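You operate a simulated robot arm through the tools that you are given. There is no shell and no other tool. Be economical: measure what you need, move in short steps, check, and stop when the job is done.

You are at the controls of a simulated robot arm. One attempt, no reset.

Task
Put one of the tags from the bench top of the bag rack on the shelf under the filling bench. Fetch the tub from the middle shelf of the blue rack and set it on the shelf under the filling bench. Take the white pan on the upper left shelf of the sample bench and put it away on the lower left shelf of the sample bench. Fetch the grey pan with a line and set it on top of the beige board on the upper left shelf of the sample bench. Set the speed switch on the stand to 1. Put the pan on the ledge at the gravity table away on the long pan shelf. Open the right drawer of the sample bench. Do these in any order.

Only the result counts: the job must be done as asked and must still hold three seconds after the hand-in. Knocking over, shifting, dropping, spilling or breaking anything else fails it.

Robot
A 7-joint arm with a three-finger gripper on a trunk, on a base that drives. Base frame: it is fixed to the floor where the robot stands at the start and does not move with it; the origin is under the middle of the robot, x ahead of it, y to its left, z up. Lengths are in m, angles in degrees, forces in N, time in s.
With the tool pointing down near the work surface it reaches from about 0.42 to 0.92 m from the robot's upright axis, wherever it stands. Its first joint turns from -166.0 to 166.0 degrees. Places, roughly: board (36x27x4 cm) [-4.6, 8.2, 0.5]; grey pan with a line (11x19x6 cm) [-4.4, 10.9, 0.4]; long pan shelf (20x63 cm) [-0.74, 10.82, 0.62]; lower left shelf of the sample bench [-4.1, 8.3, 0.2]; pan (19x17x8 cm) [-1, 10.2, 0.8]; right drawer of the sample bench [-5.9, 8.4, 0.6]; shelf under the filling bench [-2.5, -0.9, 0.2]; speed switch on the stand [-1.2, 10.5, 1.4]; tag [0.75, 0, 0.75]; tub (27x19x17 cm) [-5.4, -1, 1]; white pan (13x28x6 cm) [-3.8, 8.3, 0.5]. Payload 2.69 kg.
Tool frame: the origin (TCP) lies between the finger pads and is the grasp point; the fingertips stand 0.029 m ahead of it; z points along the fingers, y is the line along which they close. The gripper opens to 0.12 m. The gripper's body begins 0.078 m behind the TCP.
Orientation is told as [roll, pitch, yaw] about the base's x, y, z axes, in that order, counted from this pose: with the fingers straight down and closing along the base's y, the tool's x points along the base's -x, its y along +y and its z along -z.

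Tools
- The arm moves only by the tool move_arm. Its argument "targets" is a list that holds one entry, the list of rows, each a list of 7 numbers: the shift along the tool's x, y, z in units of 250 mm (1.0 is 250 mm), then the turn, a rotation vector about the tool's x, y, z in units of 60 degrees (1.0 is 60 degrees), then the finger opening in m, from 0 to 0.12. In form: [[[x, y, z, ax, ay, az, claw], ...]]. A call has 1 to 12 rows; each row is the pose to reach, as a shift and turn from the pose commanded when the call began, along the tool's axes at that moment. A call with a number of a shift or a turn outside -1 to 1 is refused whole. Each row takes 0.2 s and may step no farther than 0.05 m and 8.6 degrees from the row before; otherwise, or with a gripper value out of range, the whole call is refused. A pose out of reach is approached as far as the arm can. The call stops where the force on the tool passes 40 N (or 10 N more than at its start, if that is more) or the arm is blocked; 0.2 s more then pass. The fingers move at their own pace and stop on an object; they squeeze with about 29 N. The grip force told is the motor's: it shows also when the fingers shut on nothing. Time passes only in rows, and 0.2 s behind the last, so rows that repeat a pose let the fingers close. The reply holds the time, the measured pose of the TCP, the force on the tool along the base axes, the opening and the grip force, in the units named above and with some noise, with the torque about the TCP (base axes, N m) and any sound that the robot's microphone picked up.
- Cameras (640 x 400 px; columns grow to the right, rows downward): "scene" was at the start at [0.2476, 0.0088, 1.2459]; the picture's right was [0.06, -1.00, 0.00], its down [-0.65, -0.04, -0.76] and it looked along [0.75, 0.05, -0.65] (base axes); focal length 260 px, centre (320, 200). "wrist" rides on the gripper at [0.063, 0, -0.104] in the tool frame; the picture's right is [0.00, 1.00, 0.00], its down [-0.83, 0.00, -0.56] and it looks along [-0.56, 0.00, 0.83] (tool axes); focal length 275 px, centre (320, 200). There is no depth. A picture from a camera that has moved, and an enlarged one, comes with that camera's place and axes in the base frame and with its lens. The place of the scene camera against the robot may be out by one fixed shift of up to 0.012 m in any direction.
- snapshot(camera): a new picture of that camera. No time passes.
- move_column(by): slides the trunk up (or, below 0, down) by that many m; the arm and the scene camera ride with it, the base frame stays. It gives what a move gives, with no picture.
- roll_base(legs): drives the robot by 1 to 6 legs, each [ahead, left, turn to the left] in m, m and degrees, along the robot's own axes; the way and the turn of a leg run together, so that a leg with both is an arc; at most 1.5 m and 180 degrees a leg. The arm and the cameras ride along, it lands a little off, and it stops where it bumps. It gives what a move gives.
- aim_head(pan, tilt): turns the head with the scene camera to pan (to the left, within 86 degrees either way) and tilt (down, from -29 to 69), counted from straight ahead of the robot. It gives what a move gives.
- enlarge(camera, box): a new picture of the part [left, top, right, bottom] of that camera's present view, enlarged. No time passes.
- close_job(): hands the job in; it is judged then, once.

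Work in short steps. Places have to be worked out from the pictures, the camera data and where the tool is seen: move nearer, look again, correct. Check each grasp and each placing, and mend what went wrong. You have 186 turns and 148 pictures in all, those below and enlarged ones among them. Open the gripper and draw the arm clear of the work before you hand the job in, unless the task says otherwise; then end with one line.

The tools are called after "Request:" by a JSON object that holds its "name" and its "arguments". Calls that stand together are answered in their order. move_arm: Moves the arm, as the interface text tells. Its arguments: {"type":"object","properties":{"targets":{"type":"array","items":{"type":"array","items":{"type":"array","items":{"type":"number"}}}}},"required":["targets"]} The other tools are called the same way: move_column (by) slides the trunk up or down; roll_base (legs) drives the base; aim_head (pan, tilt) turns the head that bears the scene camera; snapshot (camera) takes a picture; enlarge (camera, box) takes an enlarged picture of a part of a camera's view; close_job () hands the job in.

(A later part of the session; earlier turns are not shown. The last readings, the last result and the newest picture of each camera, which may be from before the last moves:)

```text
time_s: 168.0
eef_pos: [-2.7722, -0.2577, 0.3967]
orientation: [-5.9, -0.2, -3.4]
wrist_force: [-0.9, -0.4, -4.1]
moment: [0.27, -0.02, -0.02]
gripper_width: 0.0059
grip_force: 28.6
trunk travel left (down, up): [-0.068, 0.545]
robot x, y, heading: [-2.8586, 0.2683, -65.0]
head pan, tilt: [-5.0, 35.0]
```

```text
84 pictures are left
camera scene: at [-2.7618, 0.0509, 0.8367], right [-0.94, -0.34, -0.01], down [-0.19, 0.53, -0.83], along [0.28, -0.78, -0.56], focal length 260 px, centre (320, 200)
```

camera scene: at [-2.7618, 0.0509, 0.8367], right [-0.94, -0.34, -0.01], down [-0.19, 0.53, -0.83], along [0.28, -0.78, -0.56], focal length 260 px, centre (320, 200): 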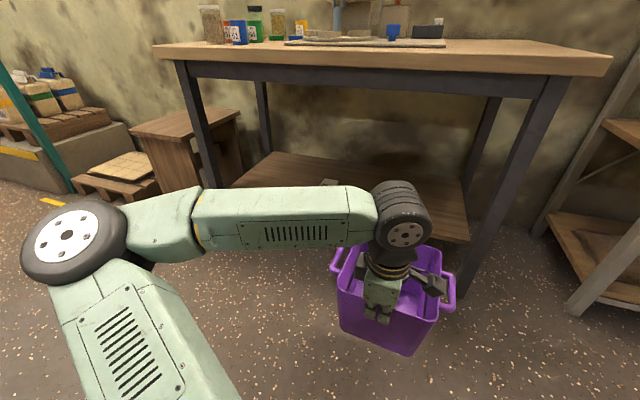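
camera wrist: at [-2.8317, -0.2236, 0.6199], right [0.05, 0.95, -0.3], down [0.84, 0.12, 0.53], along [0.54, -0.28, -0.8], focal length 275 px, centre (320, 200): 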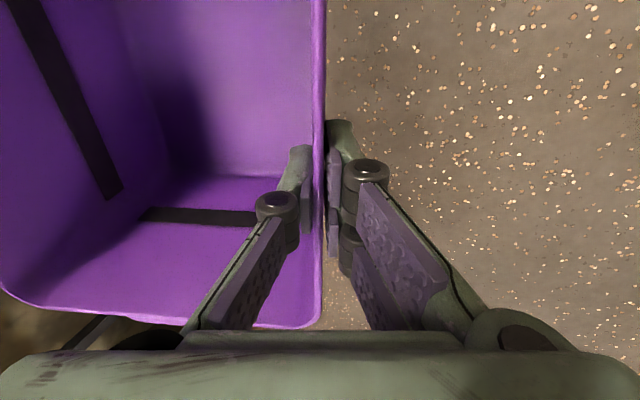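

The robot tilts slightly at this trunk height (something touches), so I'll raise 2 cm and get the rest by reaching outward and down with the arm.

Request:
{"name": "move_column", "arguments": {"by": 0.025}}

Request:
{"name": "move_arm", "arguments": {"targets": [[[0, -0.13, 0.06, 0, 0, 0, 0], [0, -0.26, 0.12, 0, 0, 0, 0], [0, -0.384, 0.19, 0, 0, 0, 0]]]}}

Request:
{"name": "snapshot", "arguments": {"camera": "scene"}}

```text
time_s: 168.7
eef_pos: [-2.7712, -0.2567, 0.4047]
orientation: [-5.5, 0.1, -3.6]
wrist_force: [0.2, 0.6, -3.1]
moment: [0.29, -0.01, 0.01]
gripper_width: 0.006
grip_force: 28.9
trunk travel left (down, up): [-0.093, 0.52]
robot x, y, heading: [-2.8557, 0.2676, -65.3]
head pan, tilt: [-5.0, 35.0]
```

```text
time_s: 169.5
eef_pos: [-2.7772, -0.3598, 0.3662]
orientation: [-5.3, 0.1, -3.6]
wrist_force: [-0.2, -0.8, -2.6]
moment: [0.3, -0.05, 0.0]
gripper_width: 0.0062
grip_force: 28.8
trunk travel left (down, up): [-0.093, 0.52]
robot x, y, heading: [-2.8559, 0.2661, -65.0]
head pan, tilt: [-5.0, 35.0]
```

```text
83 pictures are left
camera scene: at [-2.756, 0.0458, 0.8479], right [-0.94, -0.34, 0.0], down [-0.2, 0.54, -0.82], along [0.28, -0.77, -0.57], focal length 260 px, centre (320, 200)
```

scene: 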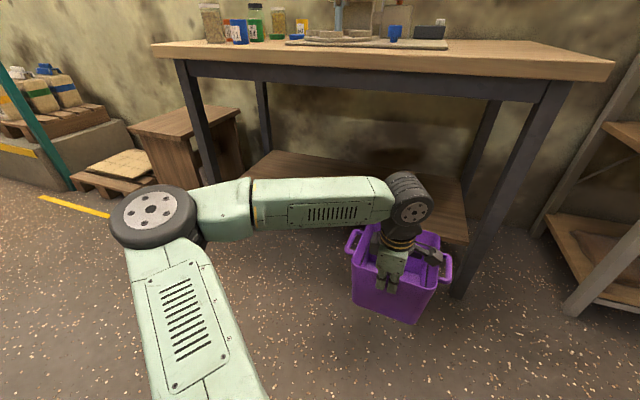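

To keep the elbow clear of the bench edge I'll turn the base left 15° (the tub may sit slightly yawed), raise 2.5 cm for entry, and move in most of the way.

Request:
{"name": "move_column", "arguments": {"by": 0.025}}

Request:
{"name": "roll_base", "arguments": {"legs": [[0, 0, 15], [-0.102, -0.122, 0], [0.23, -0.193, 0]]}}

Request:
{"name": "snapshot", "arguments": {"camera": "scene"}}

Request:
{"name": "snapshot", "arguments": {"camera": "wrist"}}

```text
time_s: 170.2
eef_pos: [-2.7779, -0.3591, 0.3915]
orientation: [-5.5, 0.3, -3.6]
wrist_force: [0.4, 0.6, -2.7]
moment: [0.23, -0.04, -0.03]
gripper_width: 0.006
grip_force: 28.5
trunk travel left (down, up): [-0.118, 0.495]
robot x, y, heading: [-2.8595, 0.2634, -65.3]
head pan, tilt: [-5.0, 35.0]
```

```text
time_s: 174.5
eef_pos: [-2.7847, -0.6234, 0.3915]
orientation: [-5.6, 0.2, 11.2]
wrist_force: [0.1, -0.3, -1.9]
moment: [0.24, 0.03, -0.01]
gripper_width: 0.006
grip_force: 28.2
trunk travel left (down, up): [-0.118, 0.495]
robot x, y, heading: [-3.0238, -0.0388, -50.3]
head pan, tilt: [-5.0, 35.0]
```

```text
82 pictures are left
camera scene: at [-2.8645, -0.227, 0.8729], right [-0.82, -0.57, 0.0], down [-0.33, 0.47, -0.82], along [0.47, -0.67, -0.57], focal length 260 px, centre (320, 200)
```

scene: 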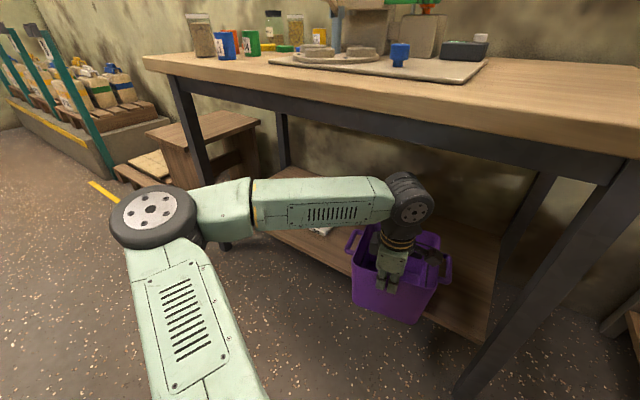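

```text
81 pictures are left
camera wrist: at [-2.8476, -0.6255, 0.4952], right [-0.2, 0.98, -0.1], down [0.81, 0.22, 0.55], along [0.56, 0.03, -0.83], focal length 275 px, centre (320, 200)
```

wrist: 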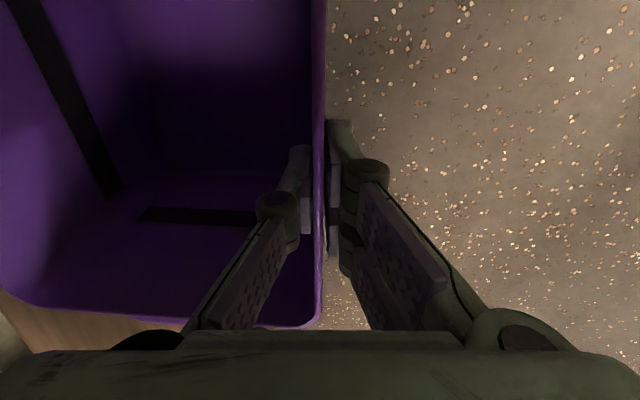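

The disc of the wrist passes under the apron with little margin, so I'll lower 1.5 cm and then go the last 16 cm.

Request:
{"name": "move_column", "arguments": {"by": -0.015}}

Request:
{"name": "roll_base", "arguments": {"legs": [[0.124, -0.104, 0]]}}

Request:
{"name": "snapshot", "arguments": {"camera": "wrist"}}

```text
time_s: 175.1
eef_pos: [-2.785, -0.6231, 0.3789]
orientation: [-5.7, 0.2, 11.0]
wrist_force: [-0.8, 5.4, 23.1]
moment: [-1.15, -0.08, 0.02]
gripper_width: 0.0062
grip_force: 28.7
trunk travel left (down, up): [-0.103, 0.51]
robot x, y, heading: [-3.021, -0.0361, -50.3]
head pan, tilt: [-5.0, 35.0]
```

```text
time_s: 176.6
eef_pos: [-2.785, -0.7858, 0.3769]
orientation: [-5.6, 0.3, 11.1]
wrist_force: [-3.5, -2.3, 12.2]
moment: [0.03, -0.48, -0.05]
gripper_width: 0.0057
grip_force: 29.1
trunk travel left (down, up): [-0.103, 0.51]
robot x, y, heading: [-3.0221, -0.1978, -50.5]
head pan, tilt: [-5.0, 35.0]
```

```text
80 pictures are left
camera wrist: at [-2.8478, -0.7873, 0.4807], right [-0.2, 0.98, -0.1], down [0.81, 0.22, 0.55], along [0.56, 0.03, -0.83], focal length 275 px, centre (320, 200)
```

wrist: 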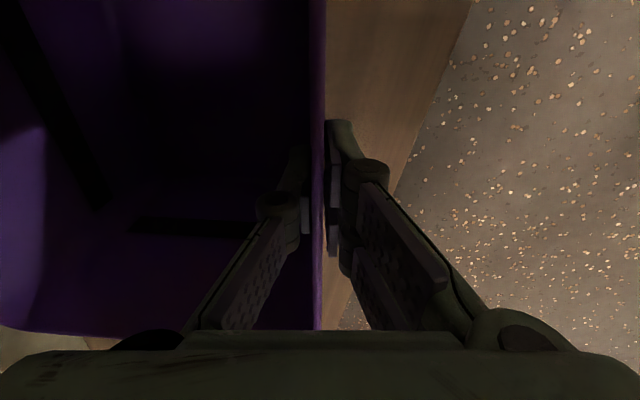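

The tub already rests on the shelf (12 N contact), fully inside the edge (edge y≈−0.70). I'll open, then rise 5 cm while tilting the hand outward so the wrist ducks under the apron.

Request:
{"name": "move_arm", "arguments": {"targets": [[[0, 0, 0, 0, 0, 0, 0.04], [0, 0, 0, 0, 0, 0, 0.08], [0, 0, 0, 0, 0, 0, 0.12], [0, 0, 0, 0, 0, 0, 0.12], [0, 0, 0, 0, 0, 0, 0.12], [0, 0, -0.06, 0.13, 0, 0, 0.12], [0, 0, -0.12, 0.26, 0, 0, 0.12], [0, 0, -0.18, 0.39, 0, 0, 0.12], [0, 0, -0.21, 0.52, 0, 0, 0.12], [0, 0, -0.22, 0.65, 0, 0, 0.12]]]}}

Request:
{"name": "snapshot", "arguments": {"camera": "wrist"}}

Request:
{"name": "snapshot", "arguments": {"camera": "scene"}}

```text
time_s: 178.8
eef_pos: [-2.7822, -0.791, 0.4349]
orientation: [-44.7, 0.2, 11.2]
wrist_force: [0.2, -0.4, 0.4]
moment: [-0.01, -0.02, -0.02]
gripper_width: 0.12
grip_force: 0.0
out of reach, approached as far as the arm can: row 10
trunk travel left (down, up): [-0.103, 0.51]
robot x, y, heading: [-3.0192, -0.2033, -50.3]
head pan, tilt: [-5.0, 35.0]
```

```text
79 pictures are left
camera wrist: at [-2.8583, -0.7315, 0.5092], right [-0.14, 0.7, -0.7], down [0.74, 0.55, 0.39], along [0.65, -0.47, -0.6], focal length 275 px, centre (320, 200)
```

wrist: 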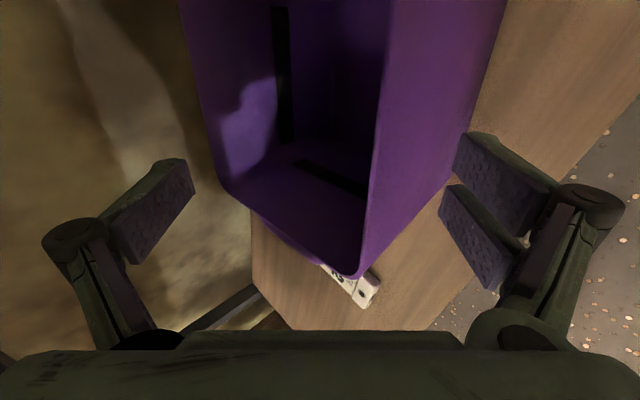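

```text
78 pictures are left
camera scene: at [-2.8648, -0.3884, 0.8579], right [-0.82, -0.57, 0.0], down [-0.33, 0.47, -0.82], along [0.47, -0.67, -0.57], focal length 260 px, centre (320, 200)
```

scene: 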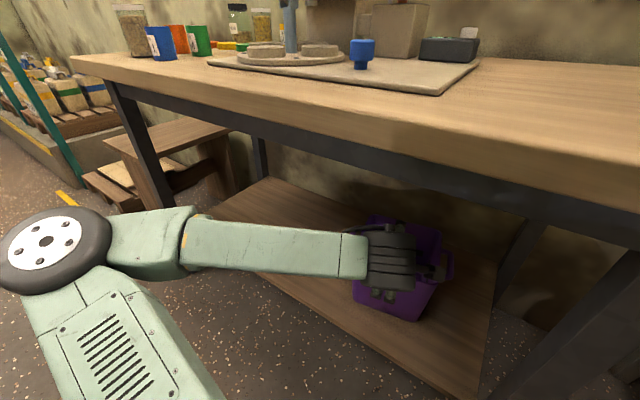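

The tub stands on the shelf, clear of the tag. I'll back straight out (+y).

Request:
{"name": "roll_base", "arguments": {"legs": [[-0.385, 0.32, 0]]}}

Request:
{"name": "aim_head", "arguments": {"pan": -35, "tilt": 40}}

Request:
{"name": "snapshot", "arguments": {"camera": "scene"}}

```text
time_s: 181.9
eef_pos: [-2.7798, -0.2929, 0.4351]
orientation: [-44.5, 0.2, 10.7]
wrist_force: [-0.6, 0.0, 0.0]
moment: [0.02, 0.0, 0.0]
gripper_width: 0.1201
grip_force: 0.1
trunk travel left (down, up): [-0.103, 0.51]
robot x, y, heading: [-3.0125, 0.2965, -50.7]
head pan, tilt: [-5.0, 35.0]
```

```text
time_s: 182.8
eef_pos: [-2.7798, -0.2933, 0.4339]
orientation: [-44.5, 0.3, 10.7]
wrist_force: [-1.0, 0.1, -0.8]
moment: [0.03, 0.01, 0.03]
gripper_width: 0.1199
grip_force: 0.0
trunk travel left (down, up): [-0.103, 0.51]
robot x, y, heading: [-3.0184, 0.3017, -51.0]
head pan, tilt: [-35.0, 40.0]
```

```text
77 pictures are left
camera scene: at [-2.9017, 0.0973, 0.8504], right [-1.0, -0.08, 0.0], down [-0.05, 0.64, -0.77], along [0.06, -0.76, -0.64], focal length 260 px, centre (320, 200)
```

scene: 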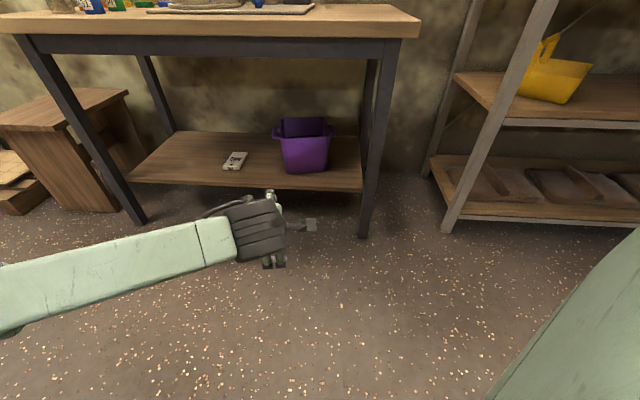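

Both objects are in place on the shelf. Now I'll raise the trunk and restore the arm to a normal tool-down pose for travel.

Request:
{"name": "move_column", "arguments": {"by": 0.4}}

Request:
{"name": "move_arm", "arguments": {"targets": [[[0, 0, 0, -0.14, 0, 0, 0.12], [0, 0, 0, -0.28, 0, 0, 0.12], [0, 0, 0, -0.42, 0, 0, 0.12], [0, 0, 0, -0.56, 0, 0, 0.12], [0, 0, 0, -0.7, 0, 0, 0.12]]]}}

Request:
{"name": "move_arm", "arguments": {"targets": [[[0, 0, -0.08, 0, 0, 0.14, 0.12], [0, 0, -0.16, 0, 0, 0.28, 0.12], [0, 0, -0.24, 0, 0, 0.42, 0.12], [0, 0, -0.32, 0, 0, 0.56, 0.12], [0, 0, -0.4, 0, 0, 0.7, 0.12], [0, 0, -0.48, 0, 0, 0.84, 0.12], [0, 0, -0.56, 0, 0, 0.98, 0.12]]]}}

Request:
{"name": "roll_base", "arguments": {"legs": [[0, 0, 141]]}}

Request:
{"name": "aim_head", "arguments": {"pan": 0, "tilt": 15}}

Request:
{"name": "snapshot", "arguments": {"camera": "scene"}}

```text
time_s: 186.7
eef_pos: [-2.7785, -0.294, 0.8343]
orientation: [-44.4, 0.3, 10.7]
wrist_force: [0.1, 0.1, -0.7]
moment: [-0.01, 0.01, 0.0]
gripper_width: 0.1199
grip_force: 0.1
trunk travel left (down, up): [-0.503, 0.11]
robot x, y, heading: [-3.0098, 0.3006, -50.6]
head pan, tilt: [-35.0, 40.0]
```

```text
time_s: 187.9
eef_pos: [-2.7794, -0.2936, 0.8352]
orientation: [-2.5, 0.3, 10.7]
wrist_force: [0.4, 0.4, 0.3]
moment: [-0.03, 0.01, -0.01]
gripper_width: 0.1201
grip_force: 0.0
trunk travel left (down, up): [-0.503, 0.11]
robot x, y, heading: [-3.0158, 0.2984, -50.6]
head pan, tilt: [-35.0, 40.0]
```

```text
time_s: 189.5
eef_pos: [-2.7793, -0.2859, 0.974]
orientation: [-1.5, -2.0, -48.1]
wrist_force: [0.3, -0.2, -0.3]
moment: [-0.01, 0.01, 0.02]
gripper_width: 0.12
grip_force: 0.1
trunk travel left (down, up): [-0.503, 0.11]
robot x, y, heading: [-3.0148, 0.2981, -50.5]
head pan, tilt: [-35.0, 40.0]
```

```text
time_s: 195.9
eef_pos: [-2.8491, 0.9098, 0.9741]
orientation: [-1.6, -2.0, 94.9]
wrist_force: [0.9, -0.3, -0.2]
moment: [0.02, 0.01, -0.01]
gripper_width: 0.12
grip_force: 0.1
trunk travel left (down, up): [-0.503, 0.11]
robot x, y, heading: [-3.016, 0.2978, 92.4]
head pan, tilt: [-35.0, 40.0]
```

```text
time_s: 196.9
eef_pos: [-2.849, 0.9089, 0.9741]
orientation: [-1.6, -2.0, 94.9]
wrist_force: [-0.1, -0.2, -0.6]
moment: [0.02, 0.0, 0.03]
gripper_width: 0.1199
grip_force: 0.0
trunk travel left (down, up): [-0.503, 0.11]
robot x, y, heading: [-3.0127, 0.3019, 92.2]
head pan, tilt: [0.0, 15.0]
```

```text
76 pictures are left
camera scene: at [-3.0167, 0.5521, 1.2899], right [1.0, 0.04, 0.0], down [0.01, -0.26, -0.97], along [-0.04, 0.96, -0.26], focal length 260 px, centre (320, 200)
```

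scene: 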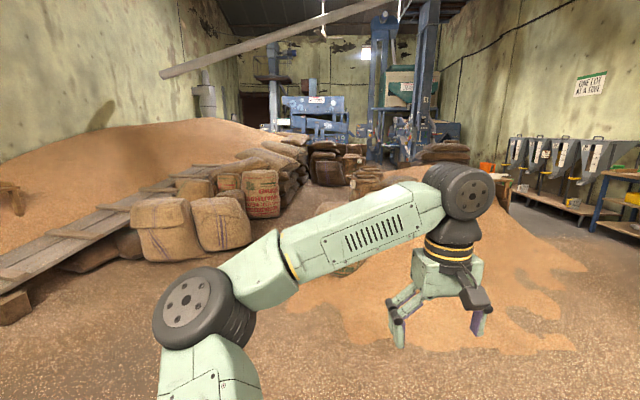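

A grain heap blocks the middle; the clear corridor is at x≈−0.1 going +y, reached by the passage south of the hand truck. I'll drive back there, facing +x, then turn to +y.

Request:
{"name": "roll_base", "arguments": {"legs": [[0, 0, -92], [1.1, -0.52, 0], [1.4, 0, 0]]}}

Request:
{"name": "roll_base", "arguments": {"legs": [[0.15, 0, 0], [0, 0, 90]]}}

Request:
{"name": "aim_head", "arguments": {"pan": -10, "tilt": 22}}

Request:
{"name": "snapshot", "arguments": {"camera": "scene"}}

```text
time_s: 213.6
eef_pos: [0.0571, -0.4601, 0.9741]
orientation: [-1.6, -1.9, 1.9]
wrist_force: [0.8, 0.5, 0.6]
moment: [-0.02, 0.0, -0.02]
gripper_width: 0.1197
grip_force: 0.1
trunk travel left (down, up): [-0.503, 0.11]
robot x, y, heading: [-0.5417, -0.26, -0.9]
head pan, tilt: [0.0, 15.0]
```

```text
time_s: 218.9
eef_pos: [-0.1939, 0.333, 0.9731]
orientation: [-1.6, -2.1, 91.7]
wrist_force: [0.4, 0.2, 0.4]
moment: [0.02, 0.02, -0.01]
gripper_width: 0.12
grip_force: 0.1
trunk travel left (down, up): [-0.503, 0.11]
robot x, y, heading: [-0.3927, -0.2668, 89.1]
head pan, tilt: [0.0, 15.0]
```

```text
time_s: 219.6
eef_pos: [-0.1935, 0.3345, 0.974]
orientation: [-1.6, -1.9, 91.7]
wrist_force: [-0.1, -0.8, 0.0]
moment: [-0.02, -0.01, -0.04]
gripper_width: 0.1201
grip_force: 0.1
trunk travel left (down, up): [-0.503, 0.11]
robot x, y, heading: [-0.3938, -0.265, 89.1]
head pan, tilt: [-10.0, 22.0]
```

```text
75 pictures are left
camera scene: at [-0.3662, -0.0138, 1.2786], right [0.98, -0.19, 0.0], down [-0.07, -0.37, -0.93], along [0.18, 0.91, -0.37], focal length 260 px, centre (320, 200)
```

scene: 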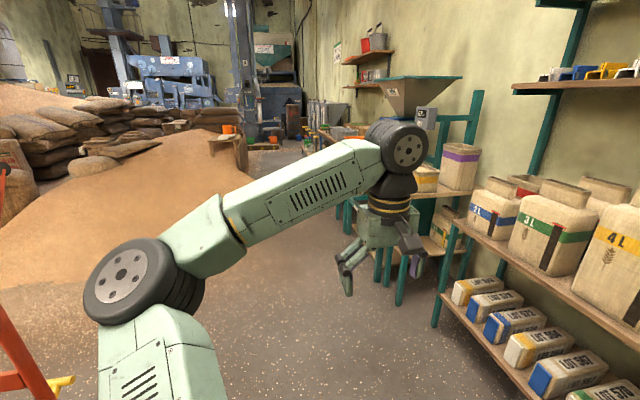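

The corridor is clear roughly between x≈−0.7 and 0.4. I'll shift slightly right and drive 2.4 m up it.

Request:
{"name": "roll_base", "arguments": {"legs": [[0.2, -0.16, 1], [1.2, 0, 0], [1.0, 0, 0]]}}

Request:
{"name": "aim_head", "arguments": {"pan": 0, "tilt": 22}}

Request:
{"name": "snapshot", "arguments": {"camera": "scene"}}

```text
time_s: 231.9
eef_pos: [-0.0428, 2.7223, 0.9746]
orientation: [-1.5, -2.0, 92.7]
wrist_force: [1.0, 0.0, 0.4]
moment: [-0.01, -0.01, -0.01]
gripper_width: 0.12
grip_force: 0.0
trunk travel left (down, up): [-0.503, 0.11]
robot x, y, heading: [-0.2309, 2.1204, 89.7]
head pan, tilt: [-10.0, 22.0]
```

```text
time_s: 232.7
eef_pos: [-0.0434, 2.7227, 0.9743]
orientation: [-1.6, -2.0, 92.7]
wrist_force: [0.0, 0.5, -0.3]
moment: [0.04, 0.02, 0.01]
gripper_width: 0.12
grip_force: 0.1
trunk travel left (down, up): [-0.503, 0.11]
robot x, y, heading: [-0.2312, 2.1171, 90.1]
head pan, tilt: [0.0, 22.0]
```

```text
74 pictures are left
camera scene: at [-0.2253, 2.3722, 1.2785], right [1.0, 0.0, 0.0], down [0.0, -0.37, -0.93], along [0.0, 0.93, -0.37], focal length 260 px, centre (320, 200)
```

scene: 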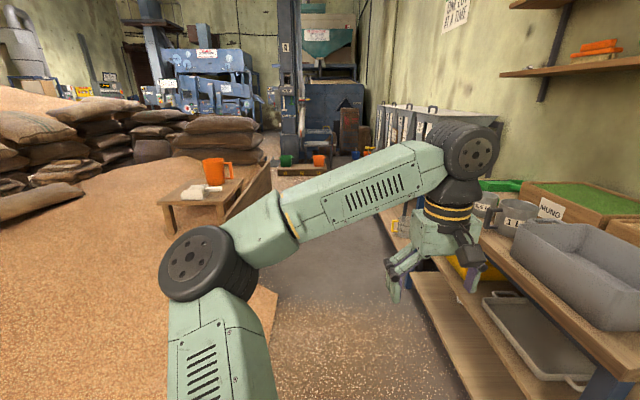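

Still clear: heap edge around x≈−0.55, bench edge at x≈0.3. I'll continue 2.5 m.

Request:
{"name": "roll_base", "arguments": {"legs": [[1.3, 0, 0], [1.2, 0, 0]]}}

Request:
{"name": "aim_head", "arguments": {"pan": 20, "tilt": 18}}

Request:
{"name": "snapshot", "arguments": {"camera": "scene"}}

```text
time_s: 244.8
eef_pos: [-0.0768, 5.2133, 0.9742]
orientation: [-1.6, -2.0, 93.9]
wrist_force: [-0.1, -0.7, -0.7]
moment: [0.01, -0.04, -0.03]
gripper_width: 0.1201
grip_force: 0.1
trunk travel left (down, up): [-0.503, 0.11]
robot x, y, heading: [-0.2543, 4.605, 91.3]
head pan, tilt: [0.0, 22.0]
```

```text
time_s: 245.6
eef_pos: [-0.0773, 5.2127, 0.9748]
orientation: [-1.6, -2.0, 93.8]
wrist_force: [0.2, -0.5, 0.8]
moment: [-0.01, -0.02, -0.04]
gripper_width: 0.12
grip_force: 0.0
trunk travel left (down, up): [-0.503, 0.11]
robot x, y, heading: [-0.2554, 4.6087, 91.0]
head pan, tilt: [20.0, 18.0]
```

```text
73 pictures are left
camera scene: at [-0.2833, 4.8528, 1.285], right [0.93, 0.36, 0.0], down [0.11, -0.29, -0.95], along [-0.34, 0.89, -0.31], focal length 260 px, centre (320, 200)
```

scene: 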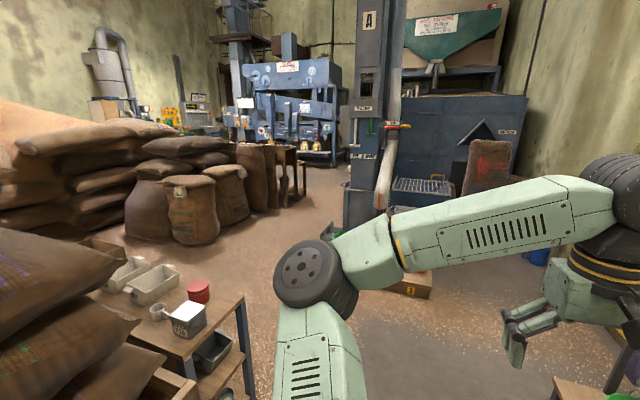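

A small table on the left ends near y≈5.6, a pillar is at (−0.8, 7.8) and sacks at x≈−2.3. I'll go ahead then diagonally left to about (−1.5, 7.2).

Request:
{"name": "roll_base", "arguments": {"legs": [[1.2, 0, 0], [0.72, 0.61, 0], [0.72, 0.61, 0]]}}

Request:
{"name": "aim_head", "arguments": {"pan": -15, "tilt": 15}}

Request:
{"name": "snapshot", "arguments": {"camera": "scene"}}

Request:
{"name": "aim_head", "arguments": {"pan": 45, "tilt": 15}}

Request:
{"name": "snapshot", "arguments": {"camera": "scene"}}

```text
time_s: 255.3
eef_pos: [-0.5687, 6.9005, 0.9725]
orientation: [-1.5, -1.9, 93.1]
wrist_force: [0.6, 0.5, 0.4]
moment: [0.03, 0.01, 0.06]
gripper_width: 0.12
grip_force: 0.0
trunk travel left (down, up): [-0.503, 0.11]
robot x, y, heading: [-0.7537, 6.2957, 90.2]
head pan, tilt: [20.0, 18.0]
stopped in leg 2: the robot was blocked; the commanded pose is now the measured one
```

```text
time_s: 256.4
eef_pos: [-0.5697, 6.8997, 0.9739]
orientation: [-1.5, -1.8, 93.1]
wrist_force: [-0.3, -0.5, -1.0]
moment: [0.02, 0.0, -0.03]
gripper_width: 0.12
grip_force: 0.0
trunk travel left (down, up): [-0.503, 0.11]
robot x, y, heading: [-0.7534, 6.293, 90.6]
head pan, tilt: [-15.0, 15.0]
```

```text
72 pictures are left
camera scene: at [-0.7238, 6.5461, 1.2899], right [0.97, -0.25, 0.0], down [-0.07, -0.25, -0.97], along [0.24, 0.93, -0.26], focal length 260 px, centre (320, 200)
```

scene: 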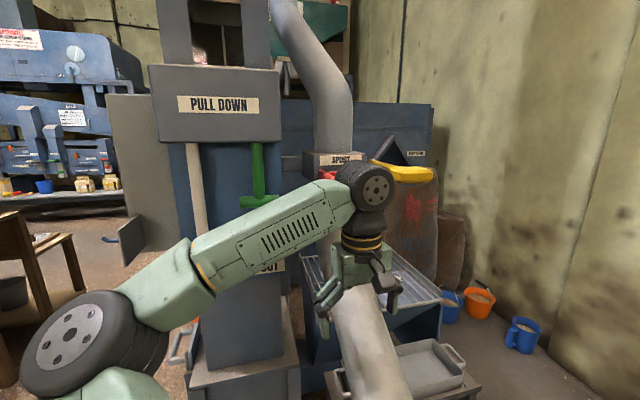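

```text
time_s: 257.7
eef_pos: [-0.5685, 6.9, 0.974]
orientation: [-1.5, -1.9, 93.0]
wrist_force: [0.2, 0.4, 0.0]
moment: [-0.03, -0.02, 0.04]
gripper_width: 0.1201
grip_force: 0.0
trunk travel left (down, up): [-0.503, 0.11]
robot x, y, heading: [-0.7528, 6.2962, 90.4]
head pan, tilt: [45.0, 15.0]
```

```text
71 pictures are left
camera scene: at [-0.8137, 6.5213, 1.2899], right [0.7, 0.71, 0.0], down [0.18, -0.18, -0.97], along [-0.69, 0.68, -0.26], focal length 260 px, centre (320, 200)
```

scene: 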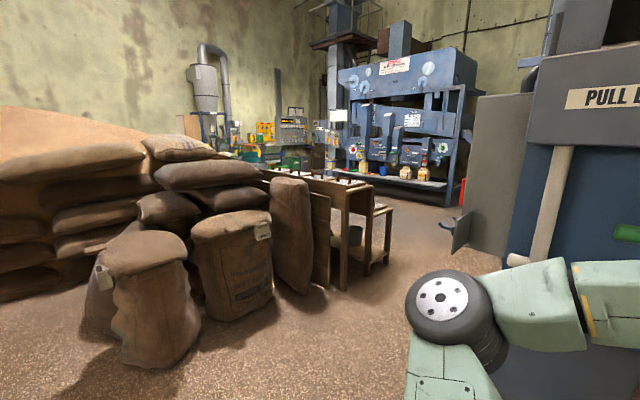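

The drive was blocked at (−0.75, 6.3). I'll look left-down to see what I touched.

Request:
{"name": "aim_head", "arguments": {"pan": 86, "tilt": 45}}

Request:
{"name": "snapshot", "arguments": {"camera": "scene"}}

```text
time_s: 258.7
eef_pos: [-0.5686, 6.8994, 0.974]
orientation: [-1.4, -1.9, 93.1]
wrist_force: [-0.1, 0.0, 0.2]
moment: [0.02, -0.02, 0.03]
gripper_width: 0.1199
grip_force: 0.2
trunk travel left (down, up): [-0.503, 0.11]
robot x, y, heading: [-0.7546, 6.3017, 90.4]
head pan, tilt: [85.9, 45.0]
```

```text
70 pictures are left
camera scene: at [-0.8284, 6.4609, 1.2431], right [0.06, 1.0, 0.0], down [0.71, -0.05, -0.71], along [-0.71, 0.05, -0.71], focal length 260 px, centre (320, 200)
```

scene: 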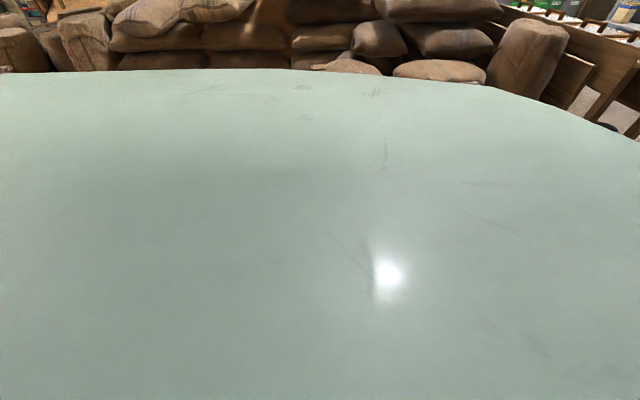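

The view is blocked by my own shoulder. Contact is most likely the table corner at left-rear, so I'll try going straight ahead.

Request:
{"name": "roll_base", "arguments": {"legs": [[0.35, 0, 0]]}}

Request:
{"name": "aim_head", "arguments": {"pan": 60, "tilt": 35}}

Request:
{"name": "snapshot", "arguments": {"camera": "scene"}}

```text
time_s: 259.4
eef_pos: [-0.568, 6.9001, 0.9739]
orientation: [-1.6, -1.8, 93.1]
wrist_force: [-0.4, 0.0, -0.8]
moment: [0.02, -0.01, -0.01]
gripper_width: 0.12
grip_force: 0.0
trunk travel left (down, up): [-0.503, 0.11]
robot x, y, heading: [-0.7534, 6.2951, 90.4]
head pan, tilt: [85.9, 45.0]
stopped in leg 1: the robot was blocked; the commanded pose is now the measured one
```

```text
time_s: 260.4
eef_pos: [-0.5696, 6.8983, 0.974]
orientation: [-1.5, -2.0, 93.2]
wrist_force: [-0.2, 0.2, 0.2]
moment: [0.0, 0.01, 0.03]
gripper_width: 0.12
grip_force: 0.1
trunk travel left (down, up): [-0.503, 0.11]
robot x, y, heading: [-0.7536, 6.2938, 90.3]
head pan, tilt: [60.0, 35.0]
```

```text
69 pictures are left
camera scene: at [-0.8238, 6.4991, 1.2579], right [0.49, 0.87, 0.0], down [0.5, -0.28, -0.82], along [-0.71, 0.4, -0.57], focal length 260 px, centre (320, 200)
```

scene: 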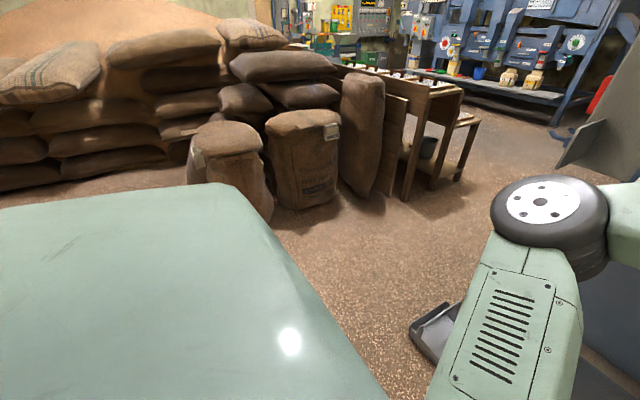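

Blocked ahead too; maybe the hand is at the white spout pipe. I'll check the wrist camera.

Request:
{"name": "snapshot", "arguments": {"camera": "wrist"}}

```text
68 pictures are left
camera wrist: at [-0.5675, 6.833, 1.0752], right [-1.0, -0.06, -0.03], down [-0.06, 0.81, 0.58], along [-0.01, 0.58, -0.81], focal length 275 px, centre (320, 200)
```

wrist: 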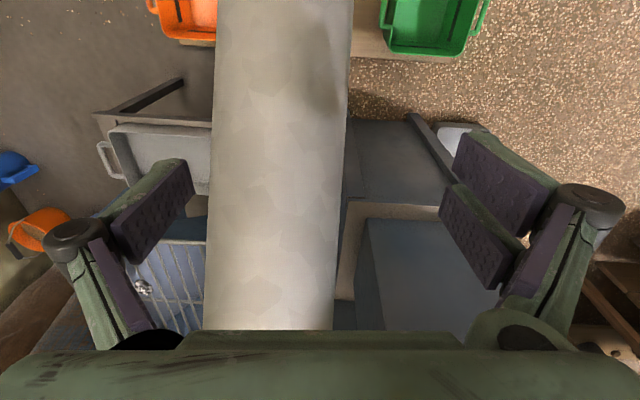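

The sloping spout pipe is between my fingers and bins stand on the floor ahead. I'll raise the trunk, back off, then go left around to x≈−1.65.

Request:
{"name": "move_column", "arguments": {"by": 0.11}}

Request:
{"name": "roll_base", "arguments": {"legs": [[-0.2, 0, 0], [0, 0.85, 0]]}}

Request:
{"name": "aim_head", "arguments": {"pan": -5, "tilt": 30}}

Request:
{"name": "snapshot", "arguments": {"camera": "scene"}}

```text
time_s: 261.8
eef_pos: [-0.5691, 6.8987, 1.0842]
orientation: [-1.5, -1.9, 93.1]
wrist_force: [0.5, -0.3, -0.2]
moment: [0.0, -0.01, -0.02]
gripper_width: 0.12
grip_force: 0.1
trunk travel left (down, up): [-0.613, 0.0]
robot x, y, heading: [-0.7561, 6.2976, 90.6]
head pan, tilt: [60.0, 35.0]
```

```text
time_s: 269.9
eef_pos: [-1.4252, 6.6855, 1.0835]
orientation: [-1.5, -1.9, 95.0]
wrist_force: [0.6, 0.7, -1.1]
moment: [0.02, 0.0, -0.02]
gripper_width: 0.1199
grip_force: 0.0
trunk travel left (down, up): [-0.613, 0.0]
robot x, y, heading: [-1.5902, 6.0742, 92.1]
head pan, tilt: [60.0, 35.0]
```

```text
time_s: 271.2
eef_pos: [-1.4253, 6.6859, 1.084]
orientation: [-1.5, -1.9, 94.9]
wrist_force: [0.0, -0.1, -0.4]
moment: [0.01, -0.04, -0.01]
gripper_width: 0.1198
grip_force: 0.1
trunk travel left (down, up): [-0.613, 0.0]
robot x, y, heading: [-1.5941, 6.0748, 92.2]
head pan, tilt: [-5.0, 30.0]
```

```text
67 pictures are left
camera scene: at [-1.5856, 6.3259, 1.3757], right [1.0, -0.05, 0.0], down [-0.02, -0.5, -0.87], along [0.04, 0.86, -0.5], focal length 260 px, centre (320, 200)
```

scene: 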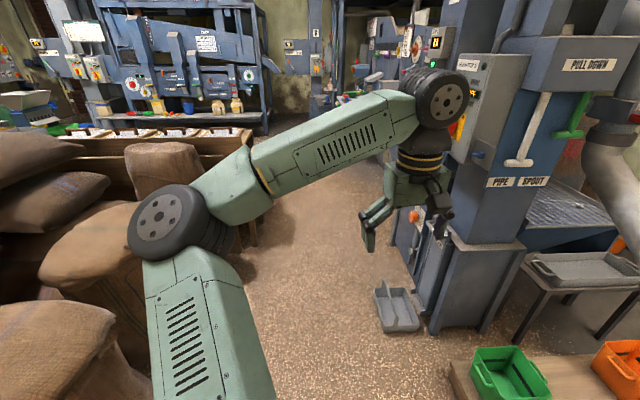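

The way ahead between the table/sacks (x<−2.0) and the floor tray (x>−1.2) is open. I'll drive 2.3 m ahead.

Request:
{"name": "roll_base", "arguments": {"legs": [[0.0, 0, -2], [1.2, 0, 0], [1.2, 0, 0]]}}

Request:
{"name": "aim_head", "arguments": {"pan": -25, "tilt": 18}}

Request:
{"name": "snapshot", "arguments": {"camera": "scene"}}

Request:
{"name": "aim_head", "arguments": {"pan": 50, "tilt": 20}}

Request:
{"name": "snapshot", "arguments": {"camera": "scene"}}

```text
time_s: 283.4
eef_pos: [-1.4521, 9.0915, 1.0841]
orientation: [-1.5, -1.9, 93.8]
wrist_force: [0.7, 0.9, 0.6]
moment: [0.0, 0.01, -0.02]
gripper_width: 0.12
grip_force: 0.0
trunk travel left (down, up): [-0.613, 0.0]
robot x, y, heading: [-1.6291, 8.4865, 90.9]
head pan, tilt: [-5.0, 30.0]
```

```text
time_s: 284.2
eef_pos: [-1.4536, 9.0913, 1.0831]
orientation: [-1.5, -1.9, 93.7]
wrist_force: [0.1, -0.4, 0.0]
moment: [0.02, -0.01, -0.01]
gripper_width: 0.1203
grip_force: 0.1
trunk travel left (down, up): [-0.613, 0.0]
robot x, y, heading: [-1.6333, 8.4849, 90.6]
head pan, tilt: [-25.0, 18.0]
```

```text
66 pictures are left
camera scene: at [-1.5891, 8.7301, 1.395], right [0.91, -0.41, 0.0], down [-0.13, -0.28, -0.95], along [0.39, 0.87, -0.31], focal length 260 px, centre (320, 200)
```

scene: 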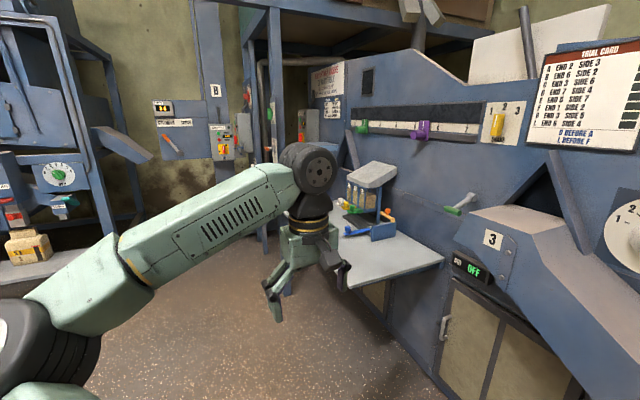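

```text
time_s: 285.7
eef_pos: [-1.4523, 9.0897, 1.0842]
orientation: [-1.5, -2.0, 93.8]
wrist_force: [-0.3, 0.0, -0.6]
moment: [0.01, 0.02, -0.01]
gripper_width: 0.1199
grip_force: 0.0
trunk travel left (down, up): [-0.613, 0.0]
robot x, y, heading: [-1.6328, 8.4823, 91.0]
head pan, tilt: [50.0, 20.0]
```

```text
65 pictures are left
camera scene: at [-1.6994, 8.7035, 1.3918], right [0.63, 0.78, 0.0], down [0.27, -0.22, -0.94], along [-0.73, 0.59, -0.34], focal length 260 px, centre (320, 200)
```

scene: 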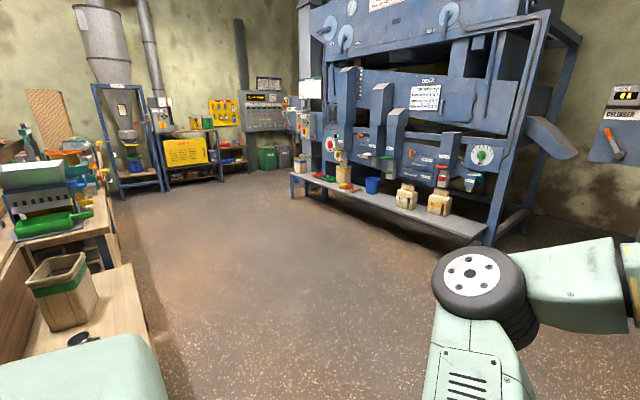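

The gravity table is on the right ahead; the sample bench is at left. I'll drive to about (−2.0, 9.95) and face +x toward the ledge, shelf and stand.

Request:
{"name": "roll_base", "arguments": {"legs": [[1.4, 0.4, 0], [0, 0, -91]]}}

Request:
{"name": "aim_head", "arguments": {"pan": 0, "tilt": 15}}

Request:
{"name": "snapshot", "arguments": {"camera": "scene"}}

```text
time_s: 296.9
eef_pos: [-1.4716, 9.7138, 1.0833]
orientation: [-1.5, -1.8, 5.9]
wrist_force: [0.5, -0.2, -0.3]
moment: [0.02, -0.02, 0.03]
gripper_width: 0.1201
grip_force: 0.1
trunk travel left (down, up): [-0.613, 0.0]
robot x, y, heading: [-2.085, 9.8695, 3.1]
head pan, tilt: [50.0, 20.0]
```

```text
time_s: 298.1
eef_pos: [-1.4717, 9.7139, 1.0833]
orientation: [-1.5, -1.9, 5.8]
wrist_force: [-0.2, 0.2, 0.0]
moment: [-0.03, 0.0, 0.01]
gripper_width: 0.1199
grip_force: 0.0
trunk travel left (down, up): [-0.613, 0.0]
robot x, y, heading: [-2.079, 9.867, 3.1]
head pan, tilt: [0.0, 15.0]
```

```text
64 pictures are left
camera scene: at [-1.827, 9.8863, 1.3999], right [0.06, -1.0, 0.0], down [-0.26, -0.01, -0.97], along [0.96, 0.05, -0.26], focal length 260 px, centre (320, 200)
```

scene: 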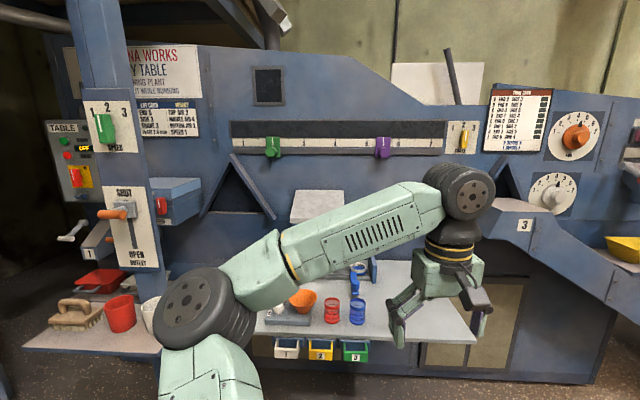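

The speed switch (green handle) is on the post at upper left. Let me zoom in on the post and the ledge area.

Request:
{"name": "enlarge", "arguments": {"camera": "scene", "box": [20, 80, 200, 340]}}

```text
1.54 times, centred on (110, 210) of scene
camera zoom: at [-1.827, 9.8863, 1.3999], right [0.06, -1.0, 0.0], down [-0.26, -0.01, -0.97], along [0.96, 0.05, -0.26], focal length 401 px, centre (643, 185)
```

zoom: 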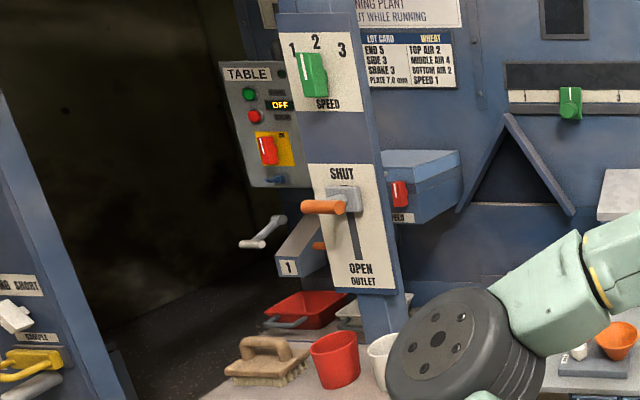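

The switch is a green bar knob, now at 2; "1" is to its left. I'll bring the tool to horizontal at about z 1.38 first, here in free space.

Request:
{"name": "move_arm", "arguments": {"targets": [[[-0.03, 0, -0.12, 0, -0.14, 0, 0.1], [-0.06, 0, -0.25, 0, -0.28, 0, 0.1], [-0.09, 0, -0.38, 0, -0.42, 0, 0.1], [-0.12, 0, -0.5, 0, -0.56, 0, 0.1], [-0.15, 0, -0.62, 0, -0.7, 0, 0.1], [-0.18, 0, -0.75, 0, -0.84, 0, 0.1], [-0.2, 0, -0.88, 0, -0.98, 0, 0.1]]]}}

Request:
{"name": "move_arm", "arguments": {"targets": [[[-0.1, 0.0, -0.05, 0, -0.12, 0, 0.08], [-0.2, 0.0, -0.1, 0, -0.24, 0, 0.08], [-0.3, 0.0, -0.15, 0, -0.36, 0, 0.08], [-0.4, 0.0, -0.2, 0, -0.48, 0, 0.08]]]}}

Request:
{"name": "roll_base", "arguments": {"legs": [[0, 0.6, -3]]}}

Request:
{"name": "snapshot", "arguments": {"camera": "wrist"}}

Request:
{"name": "snapshot", "arguments": {"camera": "scene"}}

```text
time_s: 299.6
eef_pos: [-1.431, 9.7239, 1.3077]
orientation: [-3.1, -60.8, 8.6]
wrist_force: [1.0, 0.3, -0.1]
moment: [0.0, 0.0, 0.0]
gripper_width: 0.1001
grip_force: 0.0
trunk travel left (down, up): [-0.613, 0.0]
robot x, y, heading: [-2.0835, 9.8683, 3.3]
head pan, tilt: [0.0, 15.0]
```

```text
time_s: 300.6
eef_pos: [-1.4239, 9.7287, 1.4169]
orientation: [-77.4, -88.3, 83.4]
wrist_force: [-0.4, 0.5, 0.6]
moment: [0.03, -0.01, 0.0]
gripper_width: 0.0801
grip_force: 0.1
trunk travel left (down, up): [-0.613, 0.0]
robot x, y, heading: [-2.0828, 9.8681, 3.2]
head pan, tilt: [0.0, 15.0]
```

```text
time_s: 305.7
eef_pos: [-1.451, 10.2896, 1.4161]
orientation: [-73.1, -88.4, 76.0]
wrist_force: [-0.5, 0.4, 0.6]
moment: [0.02, 0.02, 0.0]
gripper_width: 0.0802
grip_force: 0.2
trunk travel left (down, up): [-0.613, 0.0]
robot x, y, heading: [-2.1028, 10.4623, 0.3]
head pan, tilt: [0.0, 15.0]
```

```text
62 pictures are left
camera wrist: at [-1.5553, 10.2816, 1.3538], right [-0.05, 1.0, -0.03], down [-0.55, 0.0, 0.84], along [0.83, 0.06, 0.55], focal length 275 px, centre (320, 200)
```

wrist: 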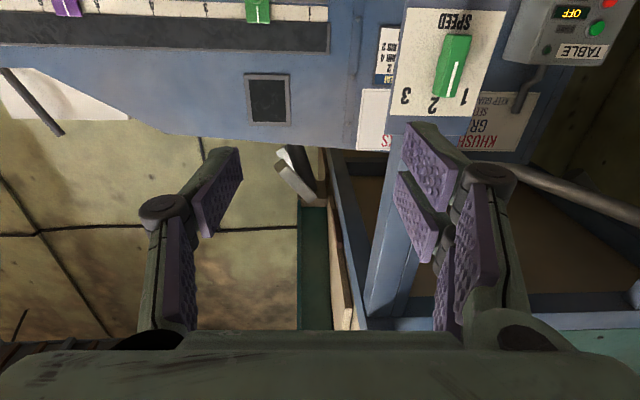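

```text
61 pictures are left
camera scene: at [-1.8453, 10.4679, 1.3999], right [0.01, -1.0, 0.0], down [-0.26, 0.0, -0.97], along [0.97, 0.01, -0.26], focal length 260 px, centre (320, 200)
```

scene: 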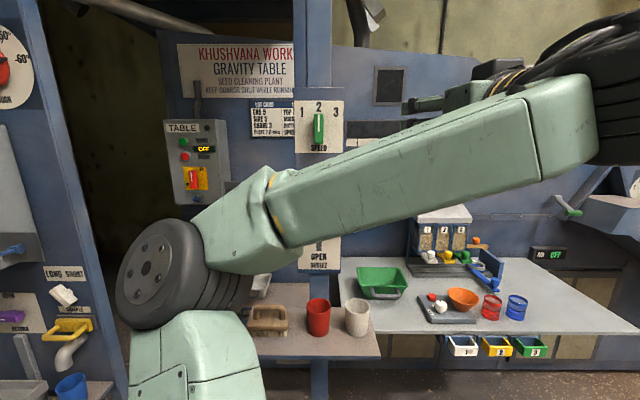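

Triangulation puts the knob's front at about (−1.16, 10.48, 1.40). I'll move the base left and forward so the fingers stop ~7 cm short of it.

Request:
{"name": "roll_base", "arguments": {"legs": [[0.18, 0.19, 0]]}}

Request:
{"name": "snapshot", "arguments": {"camera": "wrist"}}

Request:
{"name": "enlarge", "arguments": {"camera": "scene", "box": [240, 60, 440, 200]}}

```text
time_s: 307.9
eef_pos: [-1.2711, 10.4835, 1.4159]
orientation: [-72.8, -88.4, 76.1]
wrist_force: [1.2, 0.4, 0.6]
moment: [0.02, -0.02, 0.0]
gripper_width: 0.0798
grip_force: 0.1
trunk travel left (down, up): [-0.613, 0.0]
robot x, y, heading: [-1.9244, 10.6531, 0.9]
head pan, tilt: [0.0, 15.0]
```

```text
60 pictures are left
camera wrist: at [-1.3772, 10.4752, 1.3536], right [-0.06, 1.0, -0.03], down [-0.55, -0.01, 0.84], along [0.83, 0.06, 0.55], focal length 275 px, centre (320, 200)
```

wrist: 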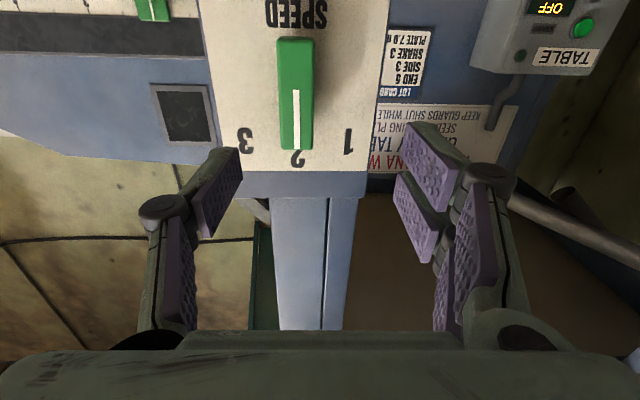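

```text
2.86 times, centred on (340, 130) of scene
camera zoom: at [-1.6678, 10.6605, 1.3998], right [0.01, -1.0, 0.0], down [-0.26, 0.0, -0.97], along [0.97, 0.01, -0.26], focal length 744 px, centre (263, 400)
```

zoom: 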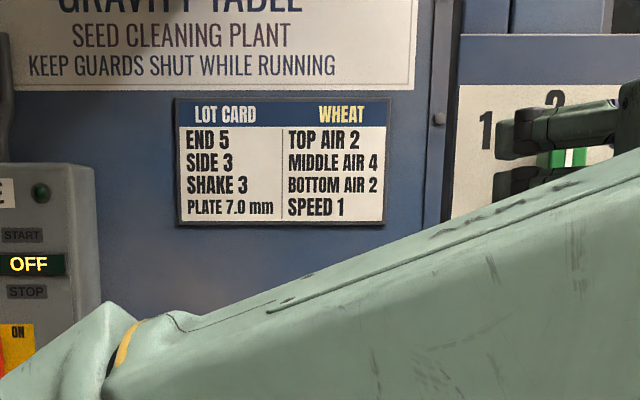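

The knob is a bar centred at about (−1.16, 10.470, 1.404), pivoting mid-bar. I'll align (down 12 mm, −19 mm in y) and advance ~9.5 cm, then close.

Request:
{"name": "move_arm", "arguments": {"targets": [[[0.048, -0.076, 0.0, 0, 0, 0, 0.07], [0.048, -0.076, 0.15, 0, 0, 0, 0.07], [0.048, -0.076, 0.3, 0, 0, 0, 0.07], [0.048, -0.076, 0.38, 0, 0, 0, 0.07]]]}}

Request:
{"name": "snapshot", "arguments": {"camera": "wrist"}}

```text
time_s: 308.9
eef_pos: [-1.1796, 10.467, 1.4041]
orientation: [-75.2, -88.5, 78.2]
wrist_force: [-8.3, -1.5, -2.3]
moment: [0.15, 0.07, -0.35]
gripper_width: 0.0732
grip_force: 2.2
trunk travel left (down, up): [-0.613, 0.0]
robot x, y, heading: [-1.9267, 10.6543, 0.7]
head pan, tilt: [0.0, 15.0]
```

```text
58 pictures are left
camera wrist: at [-1.2843, 10.4598, 1.3412], right [-0.05, 1.0, -0.03], down [-0.55, -0.01, 0.83], along [0.83, 0.06, 0.55], focal length 275 px, centre (320, 200)
```

wrist: 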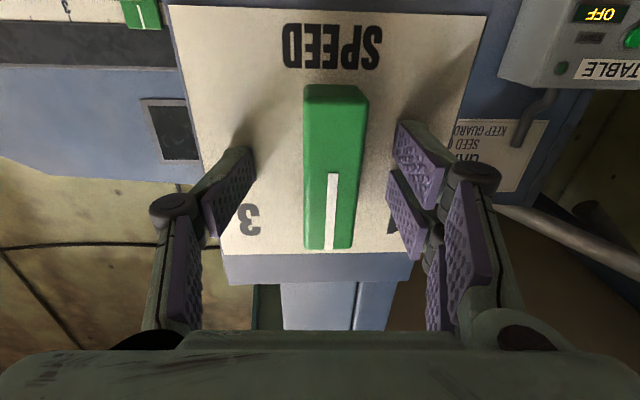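

The fingertips lightly touch the panel with the knob centred between them. I'll back off 4 mm, close, and turn −45° (counter-clockwise toward 1).

Request:
{"name": "move_arm", "arguments": {"targets": [[[0, 0, -0.02, 0, 0, 0, 0.05], [0, 0, -0.02, 0, 0, 0, 0.02], [0, 0, -0.02, 0, 0, 0, 0.0], [0, 0, -0.02, 0, 0, 0, 0.0], [0, 0, -0.02, 0, 0, 0, 0.0]]]}}

Request:
{"name": "move_arm", "arguments": {"targets": [[[0, 0, 0, 0, 0, -0.125, 0.0], [0, 0, 0, 0, 0, -0.25, 0.0], [0, 0, 0, 0, 0, -0.375, 0.0], [0, 0, 0, 0, 0, -0.5, 0.0], [0, 0, 0, 0, 0, -0.625, 0.0], [0, 0, 0, 0, 0, -0.75, 0.0]]]}}

Request:
{"name": "snapshot", "arguments": {"camera": "wrist"}}

```text
time_s: 310.1
eef_pos: [-1.1835, 10.4712, 1.4048]
orientation: [-72.8, -88.4, 76.2]
wrist_force: [-6.8, 6.4, -2.1]
moment: [0.08, 0.14, -0.39]
gripper_width: 0.0246
grip_force: 26.1
trunk travel left (down, up): [-0.613, 0.0]
robot x, y, heading: [-1.9204, 10.6531, 0.6]
head pan, tilt: [0.0, 15.0]
```

```text
time_s: 311.4
eef_pos: [-1.1825, 10.4745, 1.403]
orientation: [-88.9, -45.3, 93.0]
wrist_force: [-8.6, 10.3, -5.3]
moment: [0.01, -0.77, -0.81]
gripper_width: 0.0241
grip_force: 45.4
trunk travel left (down, up): [-0.613, 0.0]
robot x, y, heading: [-1.9234, 10.6559, 0.7]
head pan, tilt: [0.0, 15.0]
stopped in row 6: the force on the tool passed its limit at 41 N (the readings are from after the stop); the commanded pose is now the measured one
```

```text
57 pictures are left
camera wrist: at [-1.2845, 10.4224, 1.3594], right [-0.06, 0.71, -0.71], down [-0.59, 0.55, 0.6], along [0.81, 0.45, 0.38], focal length 275 px, centre (320, 200)
```

wrist: 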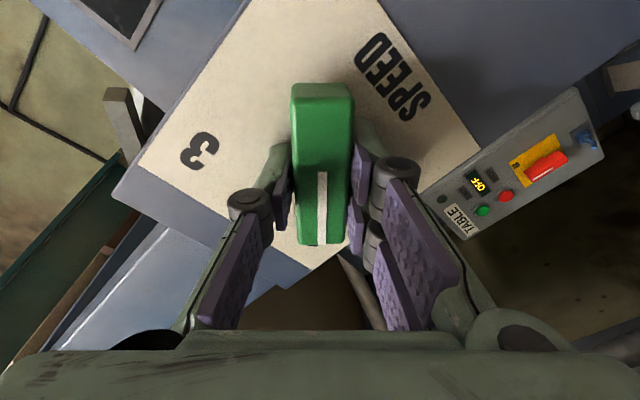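

The knob followed and hit its end stop at about 45°. I'll release, back away and check.

Request:
{"name": "move_arm", "arguments": {"targets": [[[0, 0, 0, 0, 0, 0, 0.04], [0, 0, 0, 0, 0, 0, 0.07], [0, 0, 0, 0, 0, 0, 0.07], [0, 0, -0.15, 0, 0, 0, 0.07], [0, 0, -0.3, 0, 0, 0, 0.07], [0, 0, -0.45, 0, 0, 0, 0.07]]]}}

Request:
{"name": "roll_base", "arguments": {"legs": [[-0.3, 0, 0]]}}

Request:
{"name": "snapshot", "arguments": {"camera": "wrist"}}

```text
time_s: 312.9
eef_pos: [-1.2934, 10.4615, 1.4052]
orientation: [-89.0, -45.5, 92.9]
wrist_force: [1.0, 1.2, 0.4]
moment: [0.01, 0.0, -0.01]
gripper_width: 0.0701
grip_force: 0.1
trunk travel left (down, up): [-0.613, 0.0]
robot x, y, heading: [-1.9258, 10.6578, 0.6]
head pan, tilt: [0.0, 15.0]
```

```text
time_s: 314.4
eef_pos: [-1.4539, 10.4569, 1.4058]
orientation: [-89.3, -45.4, 92.7]
wrist_force: [1.2, 0.5, -0.1]
moment: [-0.02, -0.06, 0.01]
gripper_width: 0.0698
grip_force: 0.1
trunk travel left (down, up): [-0.613, 0.0]
robot x, y, heading: [-2.0889, 10.6497, 0.2]
head pan, tilt: [0.0, 15.0]
stopped in leg 1: the robot was blocked; the commanded pose is now the measured one
```

```text
56 pictures are left
camera wrist: at [-1.5549, 10.4058, 1.3607], right [-0.05, 0.71, -0.71], down [-0.58, 0.56, 0.59], along [0.81, 0.44, 0.39], focal length 275 px, centre (320, 200)
```

wrist: 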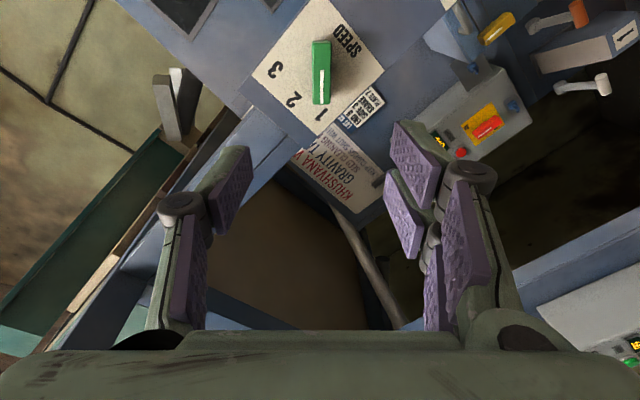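

The knob now points to 1. Next the pan: I'll look at the ledge and the long pan shelf from here.

Request:
{"name": "aim_head", "arguments": {"pan": 0, "tilt": 35}}

Request:
{"name": "snapshot", "arguments": {"camera": "scene"}}

```text
time_s: 315.2
eef_pos: [-1.4564, 10.457, 1.4074]
orientation: [-89.5, -45.3, 92.8]
wrist_force: [0.8, 0.6, 0.4]
moment: [-0.01, -0.01, 0.02]
gripper_width: 0.0696
grip_force: 0.0
trunk travel left (down, up): [-0.613, 0.0]
robot x, y, heading: [-2.085, 10.6505, 0.5]
head pan, tilt: [0.0, 35.0]
```

```text
55 pictures are left
camera scene: at [-1.8331, 10.6564, 1.368], right [0.01, -1.0, 0.0], down [-0.57, 0.0, -0.82], along [0.82, 0.01, -0.57], focal length 260 px, centre (320, 200)
```

scene: 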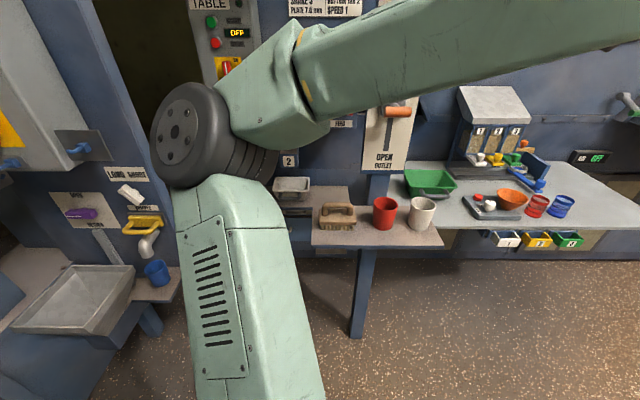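

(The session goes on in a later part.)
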